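You operate a simulated robot arm through the tools that you are given. There is no shell and no other tool. Be economical: measure what you need, move in short steps, check, and stop when the job is done.

Carry out the task below with a simulated robot arm. There is one attempt and no reset: what you move stays moved.

JOB
Put one of the green sponge cakes from the side leaf of the steam table on top of the green tin.
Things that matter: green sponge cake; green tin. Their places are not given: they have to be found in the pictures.

It is judged by the outcome, as a careful person would: the job done as asked, and still so three seconds after it is handed in. It fails if anything else is knocked over, pushed out of place, dropped, spilled or broken.

ROBOT AND FRAMES
A 6-joint arm with a two-finger parallel gripper, fixed in place. Base frame: the origin is at the foot of the arm, x ahead of it, y to its left, z up; the work surface is at about z = 0. Lengths are in mm, angles in rad, forces in N, time in s.
With the tool pointing down near the work surface it reaches from about 160 to 420 mm from the base axis. Its first joint turns from -1.152 to 1.152 rad. Payload 1.57 kg.
The TCP is the grasp point between the finger pads, 30 mm short of the fingertips. In the tool frame z runs along the fingers and y along their closing line. The gripper opens to 80 mm. The fingers are 17 mm wide and 12 mm thick; the gripper's body (40 by 82 mm) begins 80 mm behind the TCP.
Orientation is told as [roll, pitch, yaw] about the base's x, y, z axes, in that order, counted from this pose: with the fingers straight down and closing along the base's y, the tool's x points along the base's -x, its y along +y and its z along -z.

CONTROLS
- The arm moves only by the tool play_rows. Its argument "commands" is a list of rows, each a list of 3 entries, a list of its own where there are three numbers: the shift along the tool's x, y, z in cm, then the turn, a rotation vector about the tool's x, y, z in rad, then the opening, from 0 (shut) to 1 (fully open). In form: [[[tx, ty, tz], [wx, wy, wz], gripper], ...]. A call has 1 to 12 rows; each row shifts and turns the commanded pose from where the row before left it, along the tool's axes as they then stand. A row lasts 0.2 s, in which the tool goes at most 50 mm and 0.15 rad; a call with a longer step from one row to the next is refused whole, and so is a gripper value outside its range. Where a pose cannot be reached the arm comes as near as it can. A force on the tool above 40 N (or 10 N above the force at the start of the call, whichever is more), or a blocked arm, ends the call early, and 0.2 s more pass. Each finger travels about 153 mm/s and halts on what it meets, pressing with about 43 N; the grip force reading is that of the motor and also rises with nothing between the fingers. The clock runs only during rows and for 0.2 s after the last one: add rows that do not move to give the fingers time. The reply holds the time, the measured pose of the TCP, the force on the tool along the base axes, the opening and the grip force, in the units named above and with some noise, and new pictures: "views" is both (left out), scene, wrist or none.
- Cameras (640 x 400 px; columns grow to the right, rows downward): "scene" is fixed at [55.6, -337, 415.9]; the picture's right is [0.73, -0.68, 0.00], its down [-0.45, -0.48, -0.75] and it looks along [0.51, 0.55, -0.66] (base axes); focal length 230 px, centre (320, 200). "wrist" rides on the gripper at [-32, 0, -78] in the tool frame; the picture's right is [0.00, -1.00, 0.00], its down [0.97, 0.00, -0.24] and it looks along [0.24, 0.00, 0.97] (tool axes); focal length 218 px, centre (320, 200).
- probe_pixels(camera, pixels): for up to 12 pixels [column, row] of the newest picture of that camera ("zoom" is the newest enlarged one), the place [x, y, z] in the base frame of the surface seen there, good to about 3 mm. The clock stands still meanwhile.
- inspect(camera, box): a new picture of the part [left, top, right, bottom] of that camera's present view, enlarged. The clock stands still meanwhile.
- close_job(): hands the job in; it is judged then, once.

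Go step by step. Measure first, check grasps and placings, and put right what went wrong. The budget is 60 turns and 120 pictures, counting those below and the enlarged ones. Unless the task says otherwise, let go and move clear before handing in, and close with one line.

The tools are called after "Emit:" by a JSON object that holds its "name" and its "arguments". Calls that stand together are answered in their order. play_rows: Moves the arm, as the interface text tells. Its arguments: {"type":"object","properties":{"commands":{"type":"array","items":{"type":"array"}},"views":{"type":"string","enum":["both","scene","wrist","none"]}},"required":["commands"]} The other tools are called the same way: probe_pixels (camera, pixels) gives the place of the surface under pixels of a picture; inspect (camera, box) takes an enlarged picture of a part of a camera's view; close_job () hands the job in.

At the start:

```text
clock: 0.0
position: [224.1, -50.0, 248.8]
ee_rot: [-0.003, -0.003, 0.003]
ft_force: [-0.2, -0.8, 0.1]
width: 80.1
grasp_force: 0.0
```

scene: 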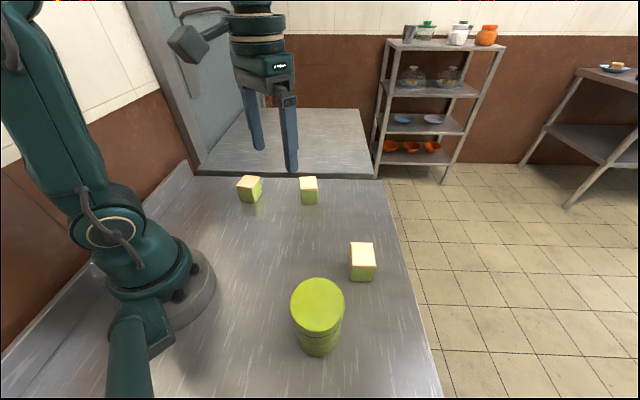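
wrist: 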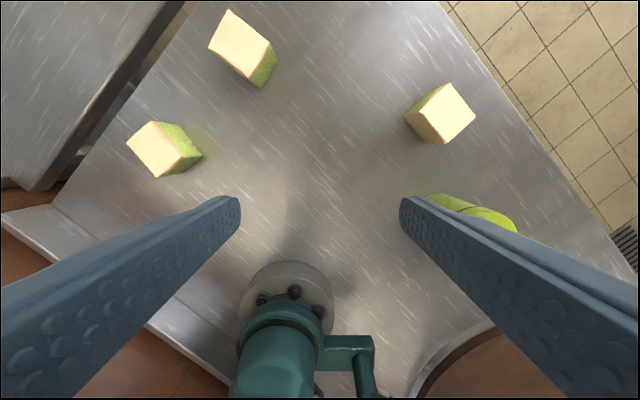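

The scene shows three cakes, near (250,188), (309,190) and (362,262), and the green tin at (318,305). I'll probe and zoom in to measure them.

Emit:
{"name": "probe_pixels", "arguments": {"camera": "scene", "pixels": [[317, 303], [295, 303], [340, 300], [318, 282], [318, 328], [362, 250], [362, 272], [308, 183], [309, 198], [248, 182], [245, 195], [330, 230]]}}

Emit:
{"name": "probe_pixels", "arguments": {"camera": "wrist", "pixels": [[440, 115], [445, 83], [475, 113], [437, 143], [406, 116], [228, 12], [270, 43], [248, 78], [210, 45], [155, 122], [128, 145], [160, 177]]}}

Emit:
{"name": "inspect", "arguments": {"camera": "scene", "box": [220, 160, 420, 370]}}

Emit:
{"name": "inspect", "arguments": {"camera": "wrist", "box": [100, 0, 540, 250]}}

```text
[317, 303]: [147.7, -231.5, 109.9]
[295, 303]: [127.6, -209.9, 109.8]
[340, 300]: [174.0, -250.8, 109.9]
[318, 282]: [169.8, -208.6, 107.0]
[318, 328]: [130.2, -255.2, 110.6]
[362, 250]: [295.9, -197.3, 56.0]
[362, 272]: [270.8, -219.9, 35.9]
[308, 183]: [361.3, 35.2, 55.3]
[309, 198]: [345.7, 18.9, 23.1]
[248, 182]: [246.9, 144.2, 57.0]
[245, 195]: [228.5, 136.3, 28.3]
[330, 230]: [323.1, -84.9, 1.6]
```

```text
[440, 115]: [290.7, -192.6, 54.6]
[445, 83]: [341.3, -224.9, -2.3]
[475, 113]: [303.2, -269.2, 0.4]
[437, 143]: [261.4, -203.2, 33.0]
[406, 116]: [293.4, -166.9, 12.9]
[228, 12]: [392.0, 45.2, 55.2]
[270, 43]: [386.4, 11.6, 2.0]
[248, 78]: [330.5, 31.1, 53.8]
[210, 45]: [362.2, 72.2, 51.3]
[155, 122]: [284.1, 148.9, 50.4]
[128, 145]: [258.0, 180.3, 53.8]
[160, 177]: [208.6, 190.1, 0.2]
```

```text
1.90 times, centred on (320, 265) of scene
```

zoom: 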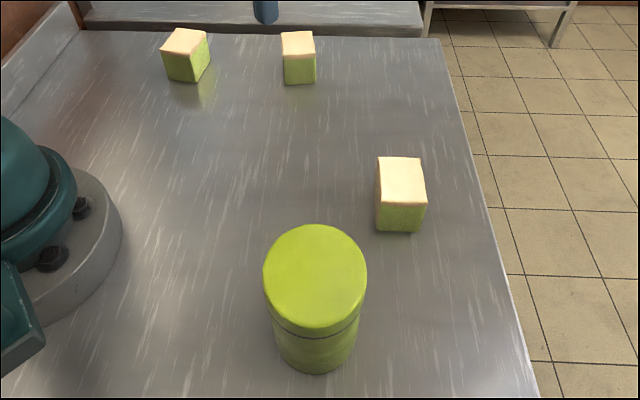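

```text
1.45 times, centred on (320, 125) of wrist
```

zoom: 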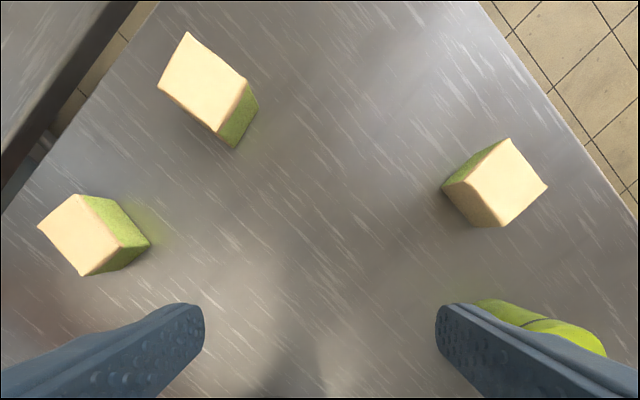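

Tin top is at z≈110, centred near (150,-231), about 64 mm across. The nearest cake is at about (290,-200) with its top at 55. I'll probe its top corners in the zoomed wrist picture.

Emit:
{"name": "probe_pixels", "arguments": {"camera": "zoom", "pixels": [[508, 144], [542, 186], [501, 221], [470, 184], [505, 183], [525, 165], [522, 203], [485, 204], [488, 165]]}}

Emit:
{"name": "probe_pixels", "arguments": {"camera": "scene", "pixels": [[352, 244], [371, 244], [374, 264], [352, 264], [293, 303], [342, 303], [318, 280], [317, 330], [300, 320], [336, 320], [300, 287], [336, 287]]}}

```text
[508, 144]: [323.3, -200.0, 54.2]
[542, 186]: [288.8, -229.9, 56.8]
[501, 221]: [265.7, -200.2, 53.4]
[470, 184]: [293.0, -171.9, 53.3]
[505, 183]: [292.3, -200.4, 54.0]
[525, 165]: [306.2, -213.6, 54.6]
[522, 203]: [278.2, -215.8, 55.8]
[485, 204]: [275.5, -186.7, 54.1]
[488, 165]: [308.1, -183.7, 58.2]
```

```text
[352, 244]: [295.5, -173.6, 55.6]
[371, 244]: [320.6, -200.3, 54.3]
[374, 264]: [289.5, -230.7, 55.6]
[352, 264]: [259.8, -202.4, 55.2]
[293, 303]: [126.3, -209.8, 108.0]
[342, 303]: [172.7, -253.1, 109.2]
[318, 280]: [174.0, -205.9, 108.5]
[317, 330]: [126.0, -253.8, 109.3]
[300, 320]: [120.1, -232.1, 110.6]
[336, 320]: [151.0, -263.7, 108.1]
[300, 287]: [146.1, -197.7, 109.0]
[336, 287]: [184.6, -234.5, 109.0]
```

The cake is about 43 mm square, centred at (293,-201), with its sides at roughly 45°. I'll move above it at the current height and turn the tool by -0.82 yaw to line up with the sides.

Emit:
{"name": "play_rows", "arguments": {"commands": [[[-1.38, -3.02, 0], [0, 0, 0], 1], [[-1.38, -3.02, 0], [0, 0, 0], 1], [[-1.38, -3.02, 0], [0, 0, 0], 1], [[-1.38, -3.02, 0], [0, 0, 0], 1], [[-1.38, -3.02, 0], [0, 0, 0], 1], [[0, 0, 0], [0, 0, 0.137], 1], [[0, 0, 0], [0, 0, 0.137], 1], [[0, 0, 0], [0, 0, 0.137], 1], [[0, 0, 0], [0, 0, 0.137], 1], [[0, 0, 0], [0, 0, 0.137], 1], [[0, 0, 0], [0, 0, 0.137], 1], [[0, 0, 0], [0, 0, 0], 1]]}}

```text
clock: 2.6
position: [284.1, -194.2, 239.0]
ee_rot: [0.001, -0.004, -0.822]
ft_force: [0.1, 0.1, 0.1]
width: 80.0
grasp_force: 0.0
out of reach, approached as far as the arm can: row 5
```

scene: 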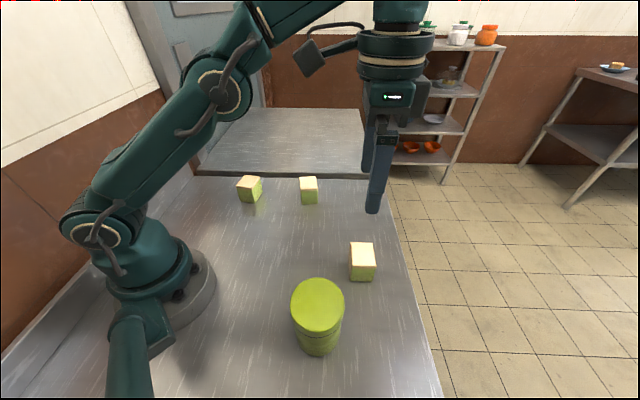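
wrist: 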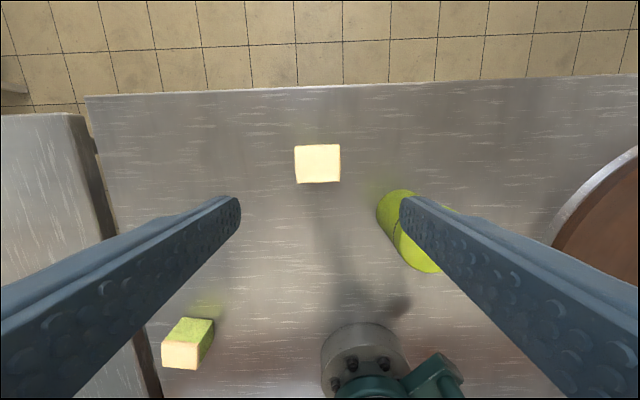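

The tool is aligned with the cake (wrist pixel 318,164), though reach was slightly short at this height. I'll go down 11 cm and measure again.

Emit:
{"name": "play_rows", "arguments": {"commands": [[[0, 0, 2.75], [0, 0, 0], 1], [[0, 0, 2.75], [0, 0, 0], 1], [[0, 0, 2.75], [0, 0, 0], 1], [[0, 0, 2.75], [0, 0, 0], 1], [[0, 0, 0], [0, 0, 0], 1]]}}

```text
clock: 3.8
position: [285.3, -195.1, 130.7]
ee_rot: [0.0, -0.003, -0.82]
ft_force: [0.0, 0.1, -0.3]
width: 79.9
grasp_force: 0.1
```

scene: 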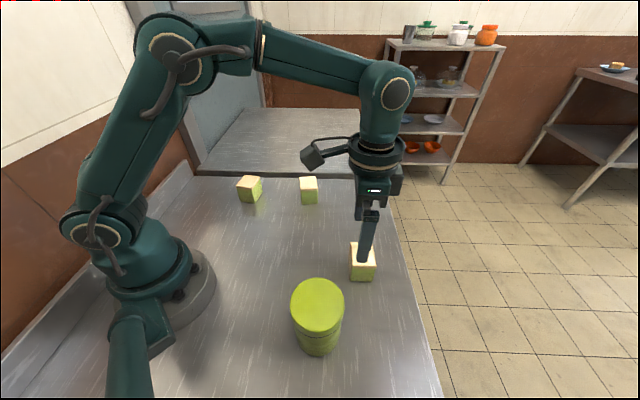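
wrist: 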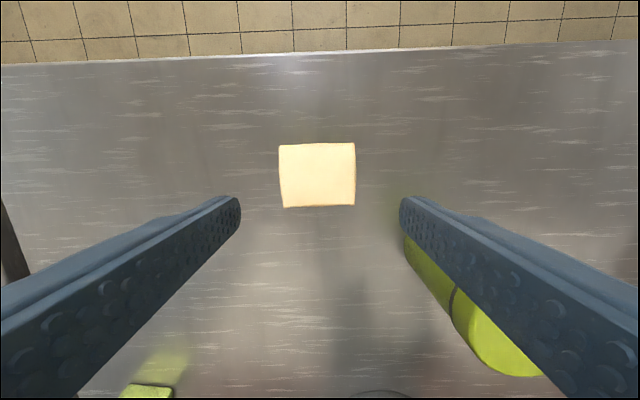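

Emit:
{"name": "probe_pixels", "arguments": {"camera": "wrist", "pixels": [[283, 149], [351, 147], [351, 201], [286, 203], [317, 175], [282, 175], [353, 175], [317, 146], [318, 204]]}}

```text
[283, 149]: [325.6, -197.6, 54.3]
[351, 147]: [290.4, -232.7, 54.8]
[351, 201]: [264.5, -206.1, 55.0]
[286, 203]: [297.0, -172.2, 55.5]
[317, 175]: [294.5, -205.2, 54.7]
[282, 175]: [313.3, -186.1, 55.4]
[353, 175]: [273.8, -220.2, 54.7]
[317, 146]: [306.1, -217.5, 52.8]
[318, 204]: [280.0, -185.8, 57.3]
```

The cake is about 52 × 41 mm, centred at (294,-202). I'll shift 11 mm outward and 2 mm sideways, then go down to z≈60, where the fingertips straddle the cake.

Emit:
{"name": "play_rows", "arguments": {"commands": [[[-1.11, 0.18, 0], [0, 0, 0], 1], [[0, 0, 2.3], [0, 0, 0], 1], [[0, 0, 2.3], [0, 0, 0], 1], [[0, 0, 1.2], [0, 0, 0], 1], [[0, 0, 1.2], [0, 0, 0], 1], [[0, 0, 0], [0, 0, 0], 1]]}}

```text
clock: 5.2
position: [292.1, -202.2, 60.0]
ee_rot: [-0.001, -0.004, -0.82]
ft_force: [0.2, 0.7, 0.0]
width: 79.9
grasp_force: 0.1
```

scene: 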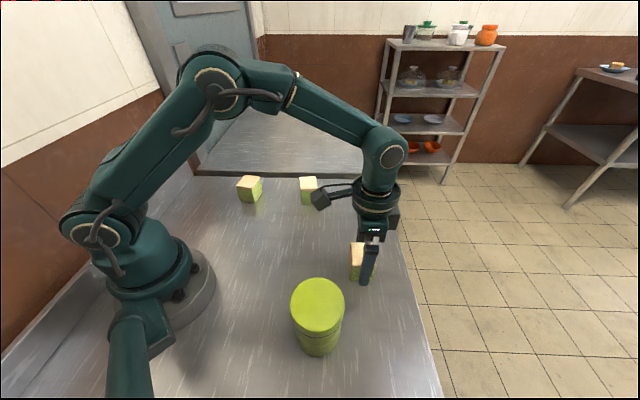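
wrist: 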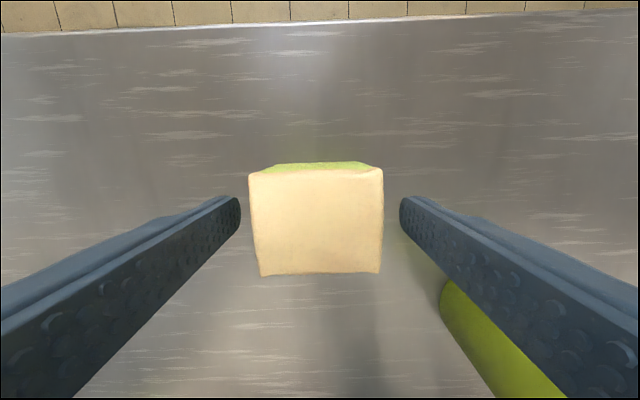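

The cake sits centred between the fingers (columns 249–383). I'll go down to z≈38 and close gently.

Emit:
{"name": "play_rows", "arguments": {"commands": [[[0, 0, 1.1], [0, 0, 0], 1], [[0, 0, 1.1], [0, 0, 0], 1], [[0, 0, 0], [0, 0, 0], 0.75], [[0, 0, 0], [0, 0, 0], 0.65], [[0, 0, 0], [0, 0, 0], 0.58], [[0, 0, 0], [0, 0, 0], 0.58], [[0, 0, 0], [0, 0, 0], 0.58]]}}

```text
clock: 6.8
position: [294.1, -202.0, 38.8]
ee_rot: [-0.001, -0.005, -0.819]
ft_force: [-0.5, 0.1, 0.3]
width: 54.9
grasp_force: 42.9
```

scene: 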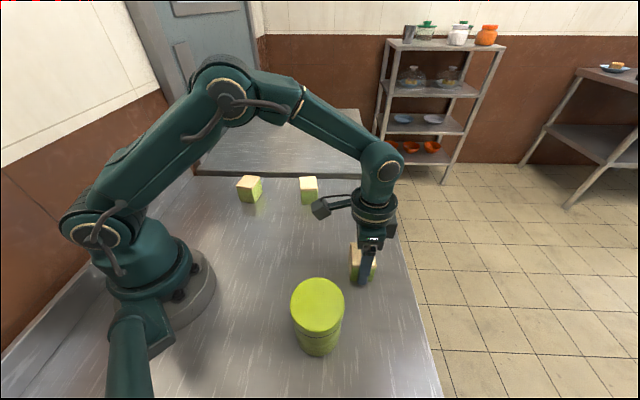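
wrist: 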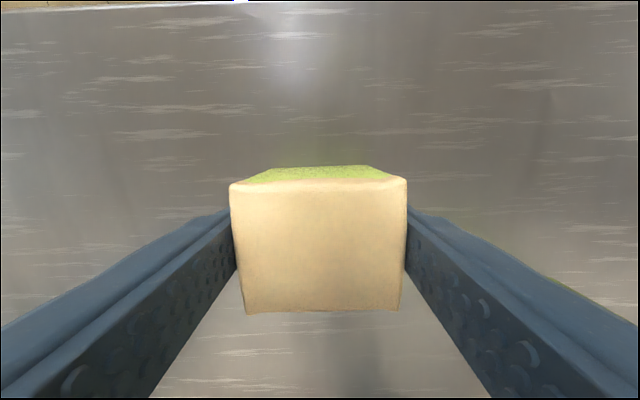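

The grip holds at 54.9 mm with 43 N. I'll lift straight up by about 14 cm.

Emit:
{"name": "play_rows", "arguments": {"commands": [[[0, 0, -0.8], [0, 0, 0], 0.58], [[0, 0, -1.6], [0, 0, 0], 0.58], [[0, 0, -2.3], [0, 0, 0], 0.58], [[0, 0, -2.3], [0, 0, 0], 0.58], [[0, 0, -2.3], [0, 0, 0], 0.58], [[0, 0, -2.3], [0, 0, 0], 0.58], [[0, 0, -2.3], [0, 0, 0], 0.58], [[0, 0, 0], [0, 0, 0], 0.58]]}}

```text
clock: 8.6
position: [294.4, -203.8, 178.4]
ee_rot: [0.0, -0.002, -0.821]
ft_force: [-0.1, -0.1, -1.0]
width: 54.8
grasp_force: 42.5
```

scene: 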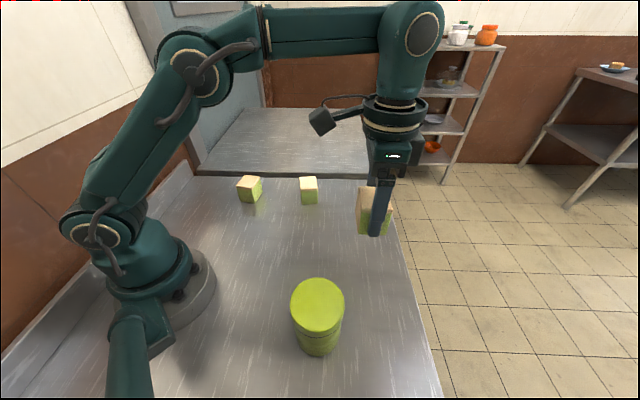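
wrist: 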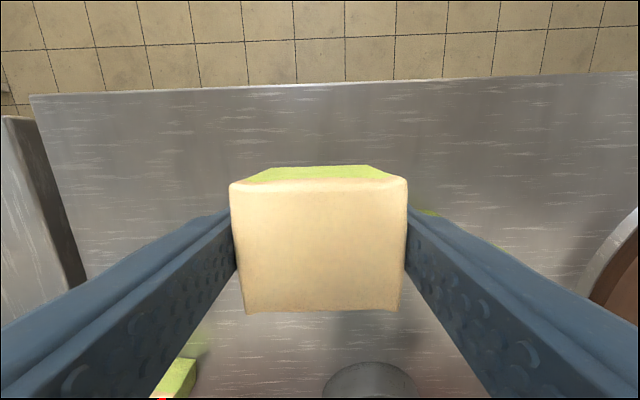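

The cake is held level at z=178 and its base clears the tin top. I'll move over the tin centre at (150,-231).

Emit:
{"name": "play_rows", "arguments": {"commands": [[[0.6, -0.95, 0], [0, 0, 0], 0.58], [[1.3, -2.05, 0], [0, 0, 0], 0.58], [[1.6, -2.5, 0], [0, 0, 0], 0.58], [[1.6, -2.5, 0], [0, 0, 0], 0.58], [[1.5, -2.4, 0], [0, 0, 0], 0.58], [[0.8, -1.3, 0], [0, 0, 0], 0.58], [[0.45, -0.72, 0], [0, 0, 0], 0.58], [[0, 0, 0], [0, 0, 0], 0.58]]}}

```text
clock: 10.4
position: [148.0, -229.2, 177.8]
ee_rot: [0.0, -0.003, -0.82]
ft_force: [0.9, -1.1, -1.3]
width: 54.6
grasp_force: 43.0
```

scene: 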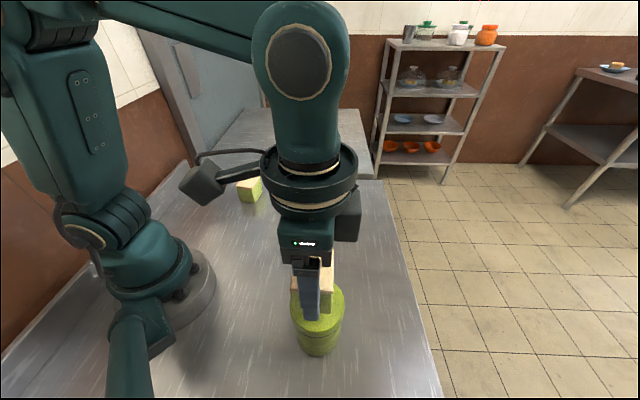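
wrist: 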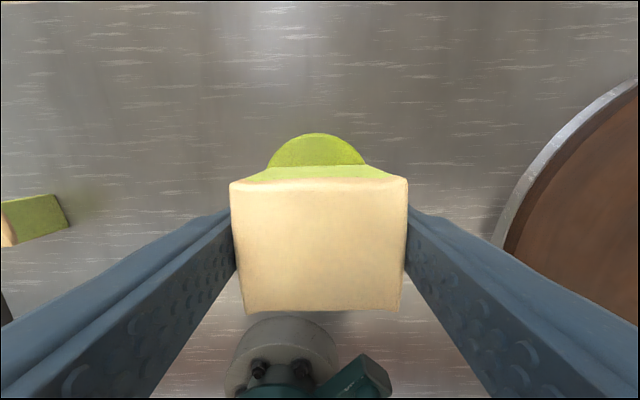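

The cake is over the tin, within 3 mm of centre. I'll trim that and go down to just above contact, which should come at z≈148.

Emit:
{"name": "play_rows", "arguments": {"commands": [[[-0.25, 0.02, 0.5], [0, 0, 0], 0.58], [[0, 0, 1.0], [0, 0, 0], 0.58], [[0, 0, 0.7], [0, 0, 0], 0.58], [[0, 0, 0.4], [0, 0, 0], 0.58], [[0, 0, 0], [0, 0, 0], 0.58]]}}

Emit:
{"name": "inspect", "arguments": {"camera": "scene", "box": [240, 230, 400, 370]}}

```text
clock: 11.6
position: [150.0, -230.7, 149.9]
ee_rot: [0.0, -0.003, -0.819]
ft_force: [-0.4, 0.3, 0.1]
width: 54.5
grasp_force: 42.7
```

scene: 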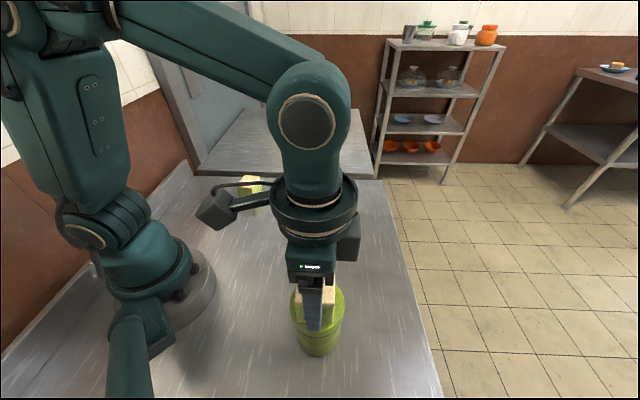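
wrist: 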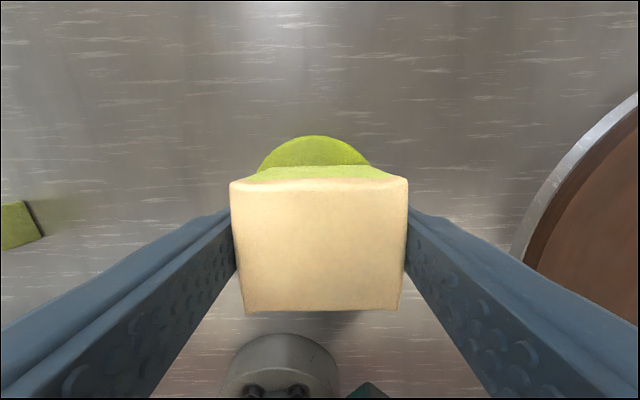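

```text
2.86 times, centred on (320, 300) of scene
```

zoom: 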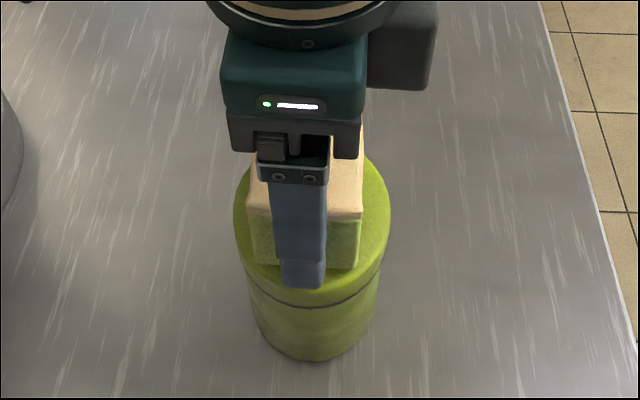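

The vertical reading has gone from -1.3 to about 0, so the cake is at or near contact. I'll lower it 1 mm at a time to confirm.

Emit:
{"name": "play_rows", "arguments": {"commands": [[[0, 0, 0.1], [0, 0, 0], 0.58], [[0, 0, 0], [0, 0, 0], 0.58]], "views": "none"}}

```text
clock: 12.2
position: [149.6, -231.8, 148.2]
ee_rot: [0.0, -0.004, -0.82]
ft_force: [-0.7, -0.4, -1.1]
width: 54.8
grasp_force: 42.9
```

Emit:
{"name": "play_rows", "arguments": {"commands": [[[0, 0, 0.1], [0, 0, 0], 0.58], [[0, 0, 0], [0, 0, 0], 0.58]], "views": "none"}}

```text
clock: 12.8
position: [149.7, -231.3, 149.3]
ee_rot: [-0.002, -0.002, -0.82]
ft_force: [0.1, -0.3, -0.9]
width: 54.6
grasp_force: 42.8
```

There is no clear contact yet because the readings are noisy. I'll go another 1 mm.

Emit:
{"name": "play_rows", "arguments": {"commands": [[[0, 0, 0.1], [0, 0, 0], 0.58], [[0, 0, 0], [0, 0, 0], 0.58]], "views": "none"}}

```text
clock: 13.4
position: [150.5, -231.1, 147.2]
ee_rot: [0.001, -0.004, -0.82]
ft_force: [0.1, -0.3, -0.5]
width: 54.8
grasp_force: 42.6
```

Emit:
{"name": "play_rows", "arguments": {"commands": [[[0, 0, 0.1], [0, 0, 0], 0.58], [[0, 0, 0], [0, 0, 0], 0.58]], "views": "none"}}

Emit:
{"name": "inspect", "arguments": {"camera": "scene", "box": [280, 270, 360, 330]}}

```text
clock: 14.0
position: [150.8, -231.7, 147.3]
ee_rot: [0.001, -0.003, -0.819]
ft_force: [0.0, -1.4, 0.8]
width: 54.7
grasp_force: 42.2
```

```text
6.67 times, centred on (320, 300) of scene
```

zoom: 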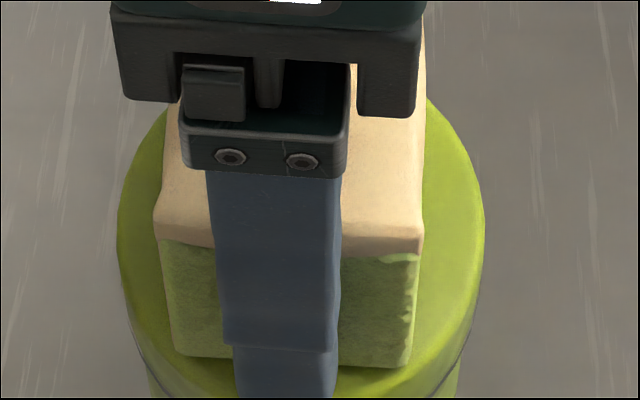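

The base now looks to be on the lid and the vertical force has risen to +0.8. One more 1 mm step will confirm it.

Emit:
{"name": "play_rows", "arguments": {"commands": [[[0, 0, 0.1], [0, 0, 0], 0.58], [[0, 0, 0], [0, 0, 0], 0.58]], "views": "none"}}

```text
clock: 14.6
position: [150.1, -231.3, 146.4]
ee_rot: [0.003, -0.005, -0.82]
ft_force: [0.6, 0.9, 8.4]
width: 54.7
grasp_force: 43.0
```

The 8.4 N reading confirms contact. I'll ease up 0.7 mm and open slowly.

Emit:
{"name": "play_rows", "arguments": {"commands": [[[0, 0, -0.07], [0, 0, 0], 0.58], [[0, 0, 0], [0, 0, 0], 0.7], [[0, 0, 0], [0, 0, 0], 0.76], [[0, 0, 0], [0, 0, 0], 0.85], [[0, 0, 0], [0, 0, 0], 1], [[0, 0, 0], [0, 0, 0], 1]]}}

```text
clock: 16.0
position: [150.1, -232.0, 146.6]
ee_rot: [0.0, -0.003, -0.819]
ft_force: [-0.5, 0.3, 0.3]
width: 80.1
grasp_force: 0.0
```

scene: 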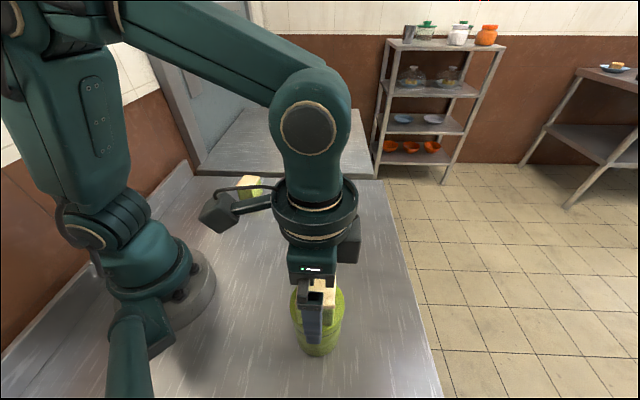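
wrist: 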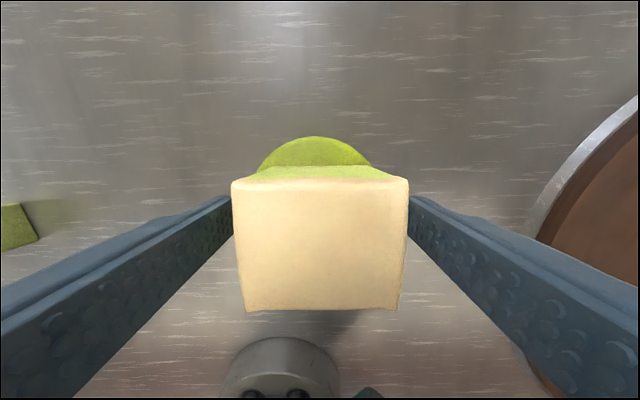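

The fingers are open and clear of the cake, which stands still on the lid. I'll rise straight up about 11 cm.

Emit:
{"name": "play_rows", "arguments": {"commands": [[[0, 0, -0.8], [0, 0, 0], 1], [[0, 0, -1.5], [0, 0, 0], 1], [[0, 0, -2.2], [0, 0, 0], 1], [[0, 0, -2.2], [0, 0, 0], 1], [[0, 0, -2.2], [0, 0, 0], 1], [[0, 0, -2.0], [0, 0, 0], 1], [[0, 0, 0], [0, 0, 0], 1]]}}

```text
clock: 17.6
position: [150.5, -231.5, 256.8]
ee_rot: [0.0, -0.001, -0.82]
ft_force: [-0.1, -0.3, 0.0]
width: 79.8
grasp_force: 0.1
```

scene: 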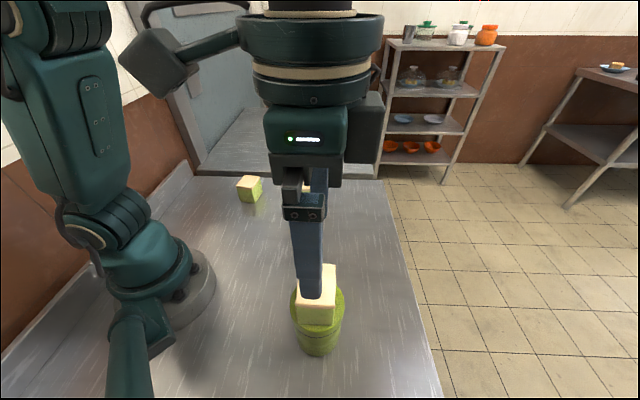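
wrist: 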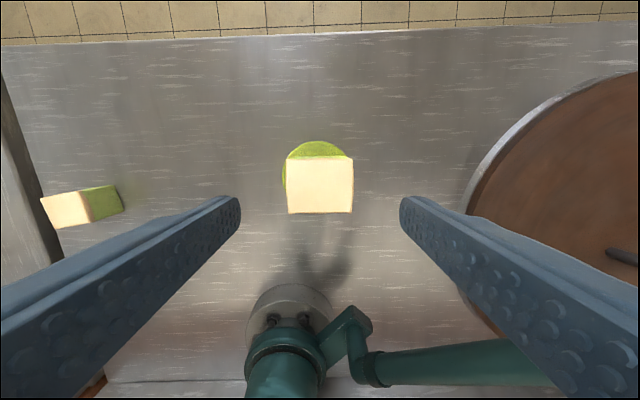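

The cake stands upright and centred on the tin (scene 316,300; wrist 320,185). The gripper is well clear and the other cakes are where they were, so I'm handing in.

Emit:
{"name": "close_job", "arguments": {}}

```text
The job is handed in.
```

One green sponge cake now stands centred on top of the green tin, with the gripper released and clear and nothing else disturbed.
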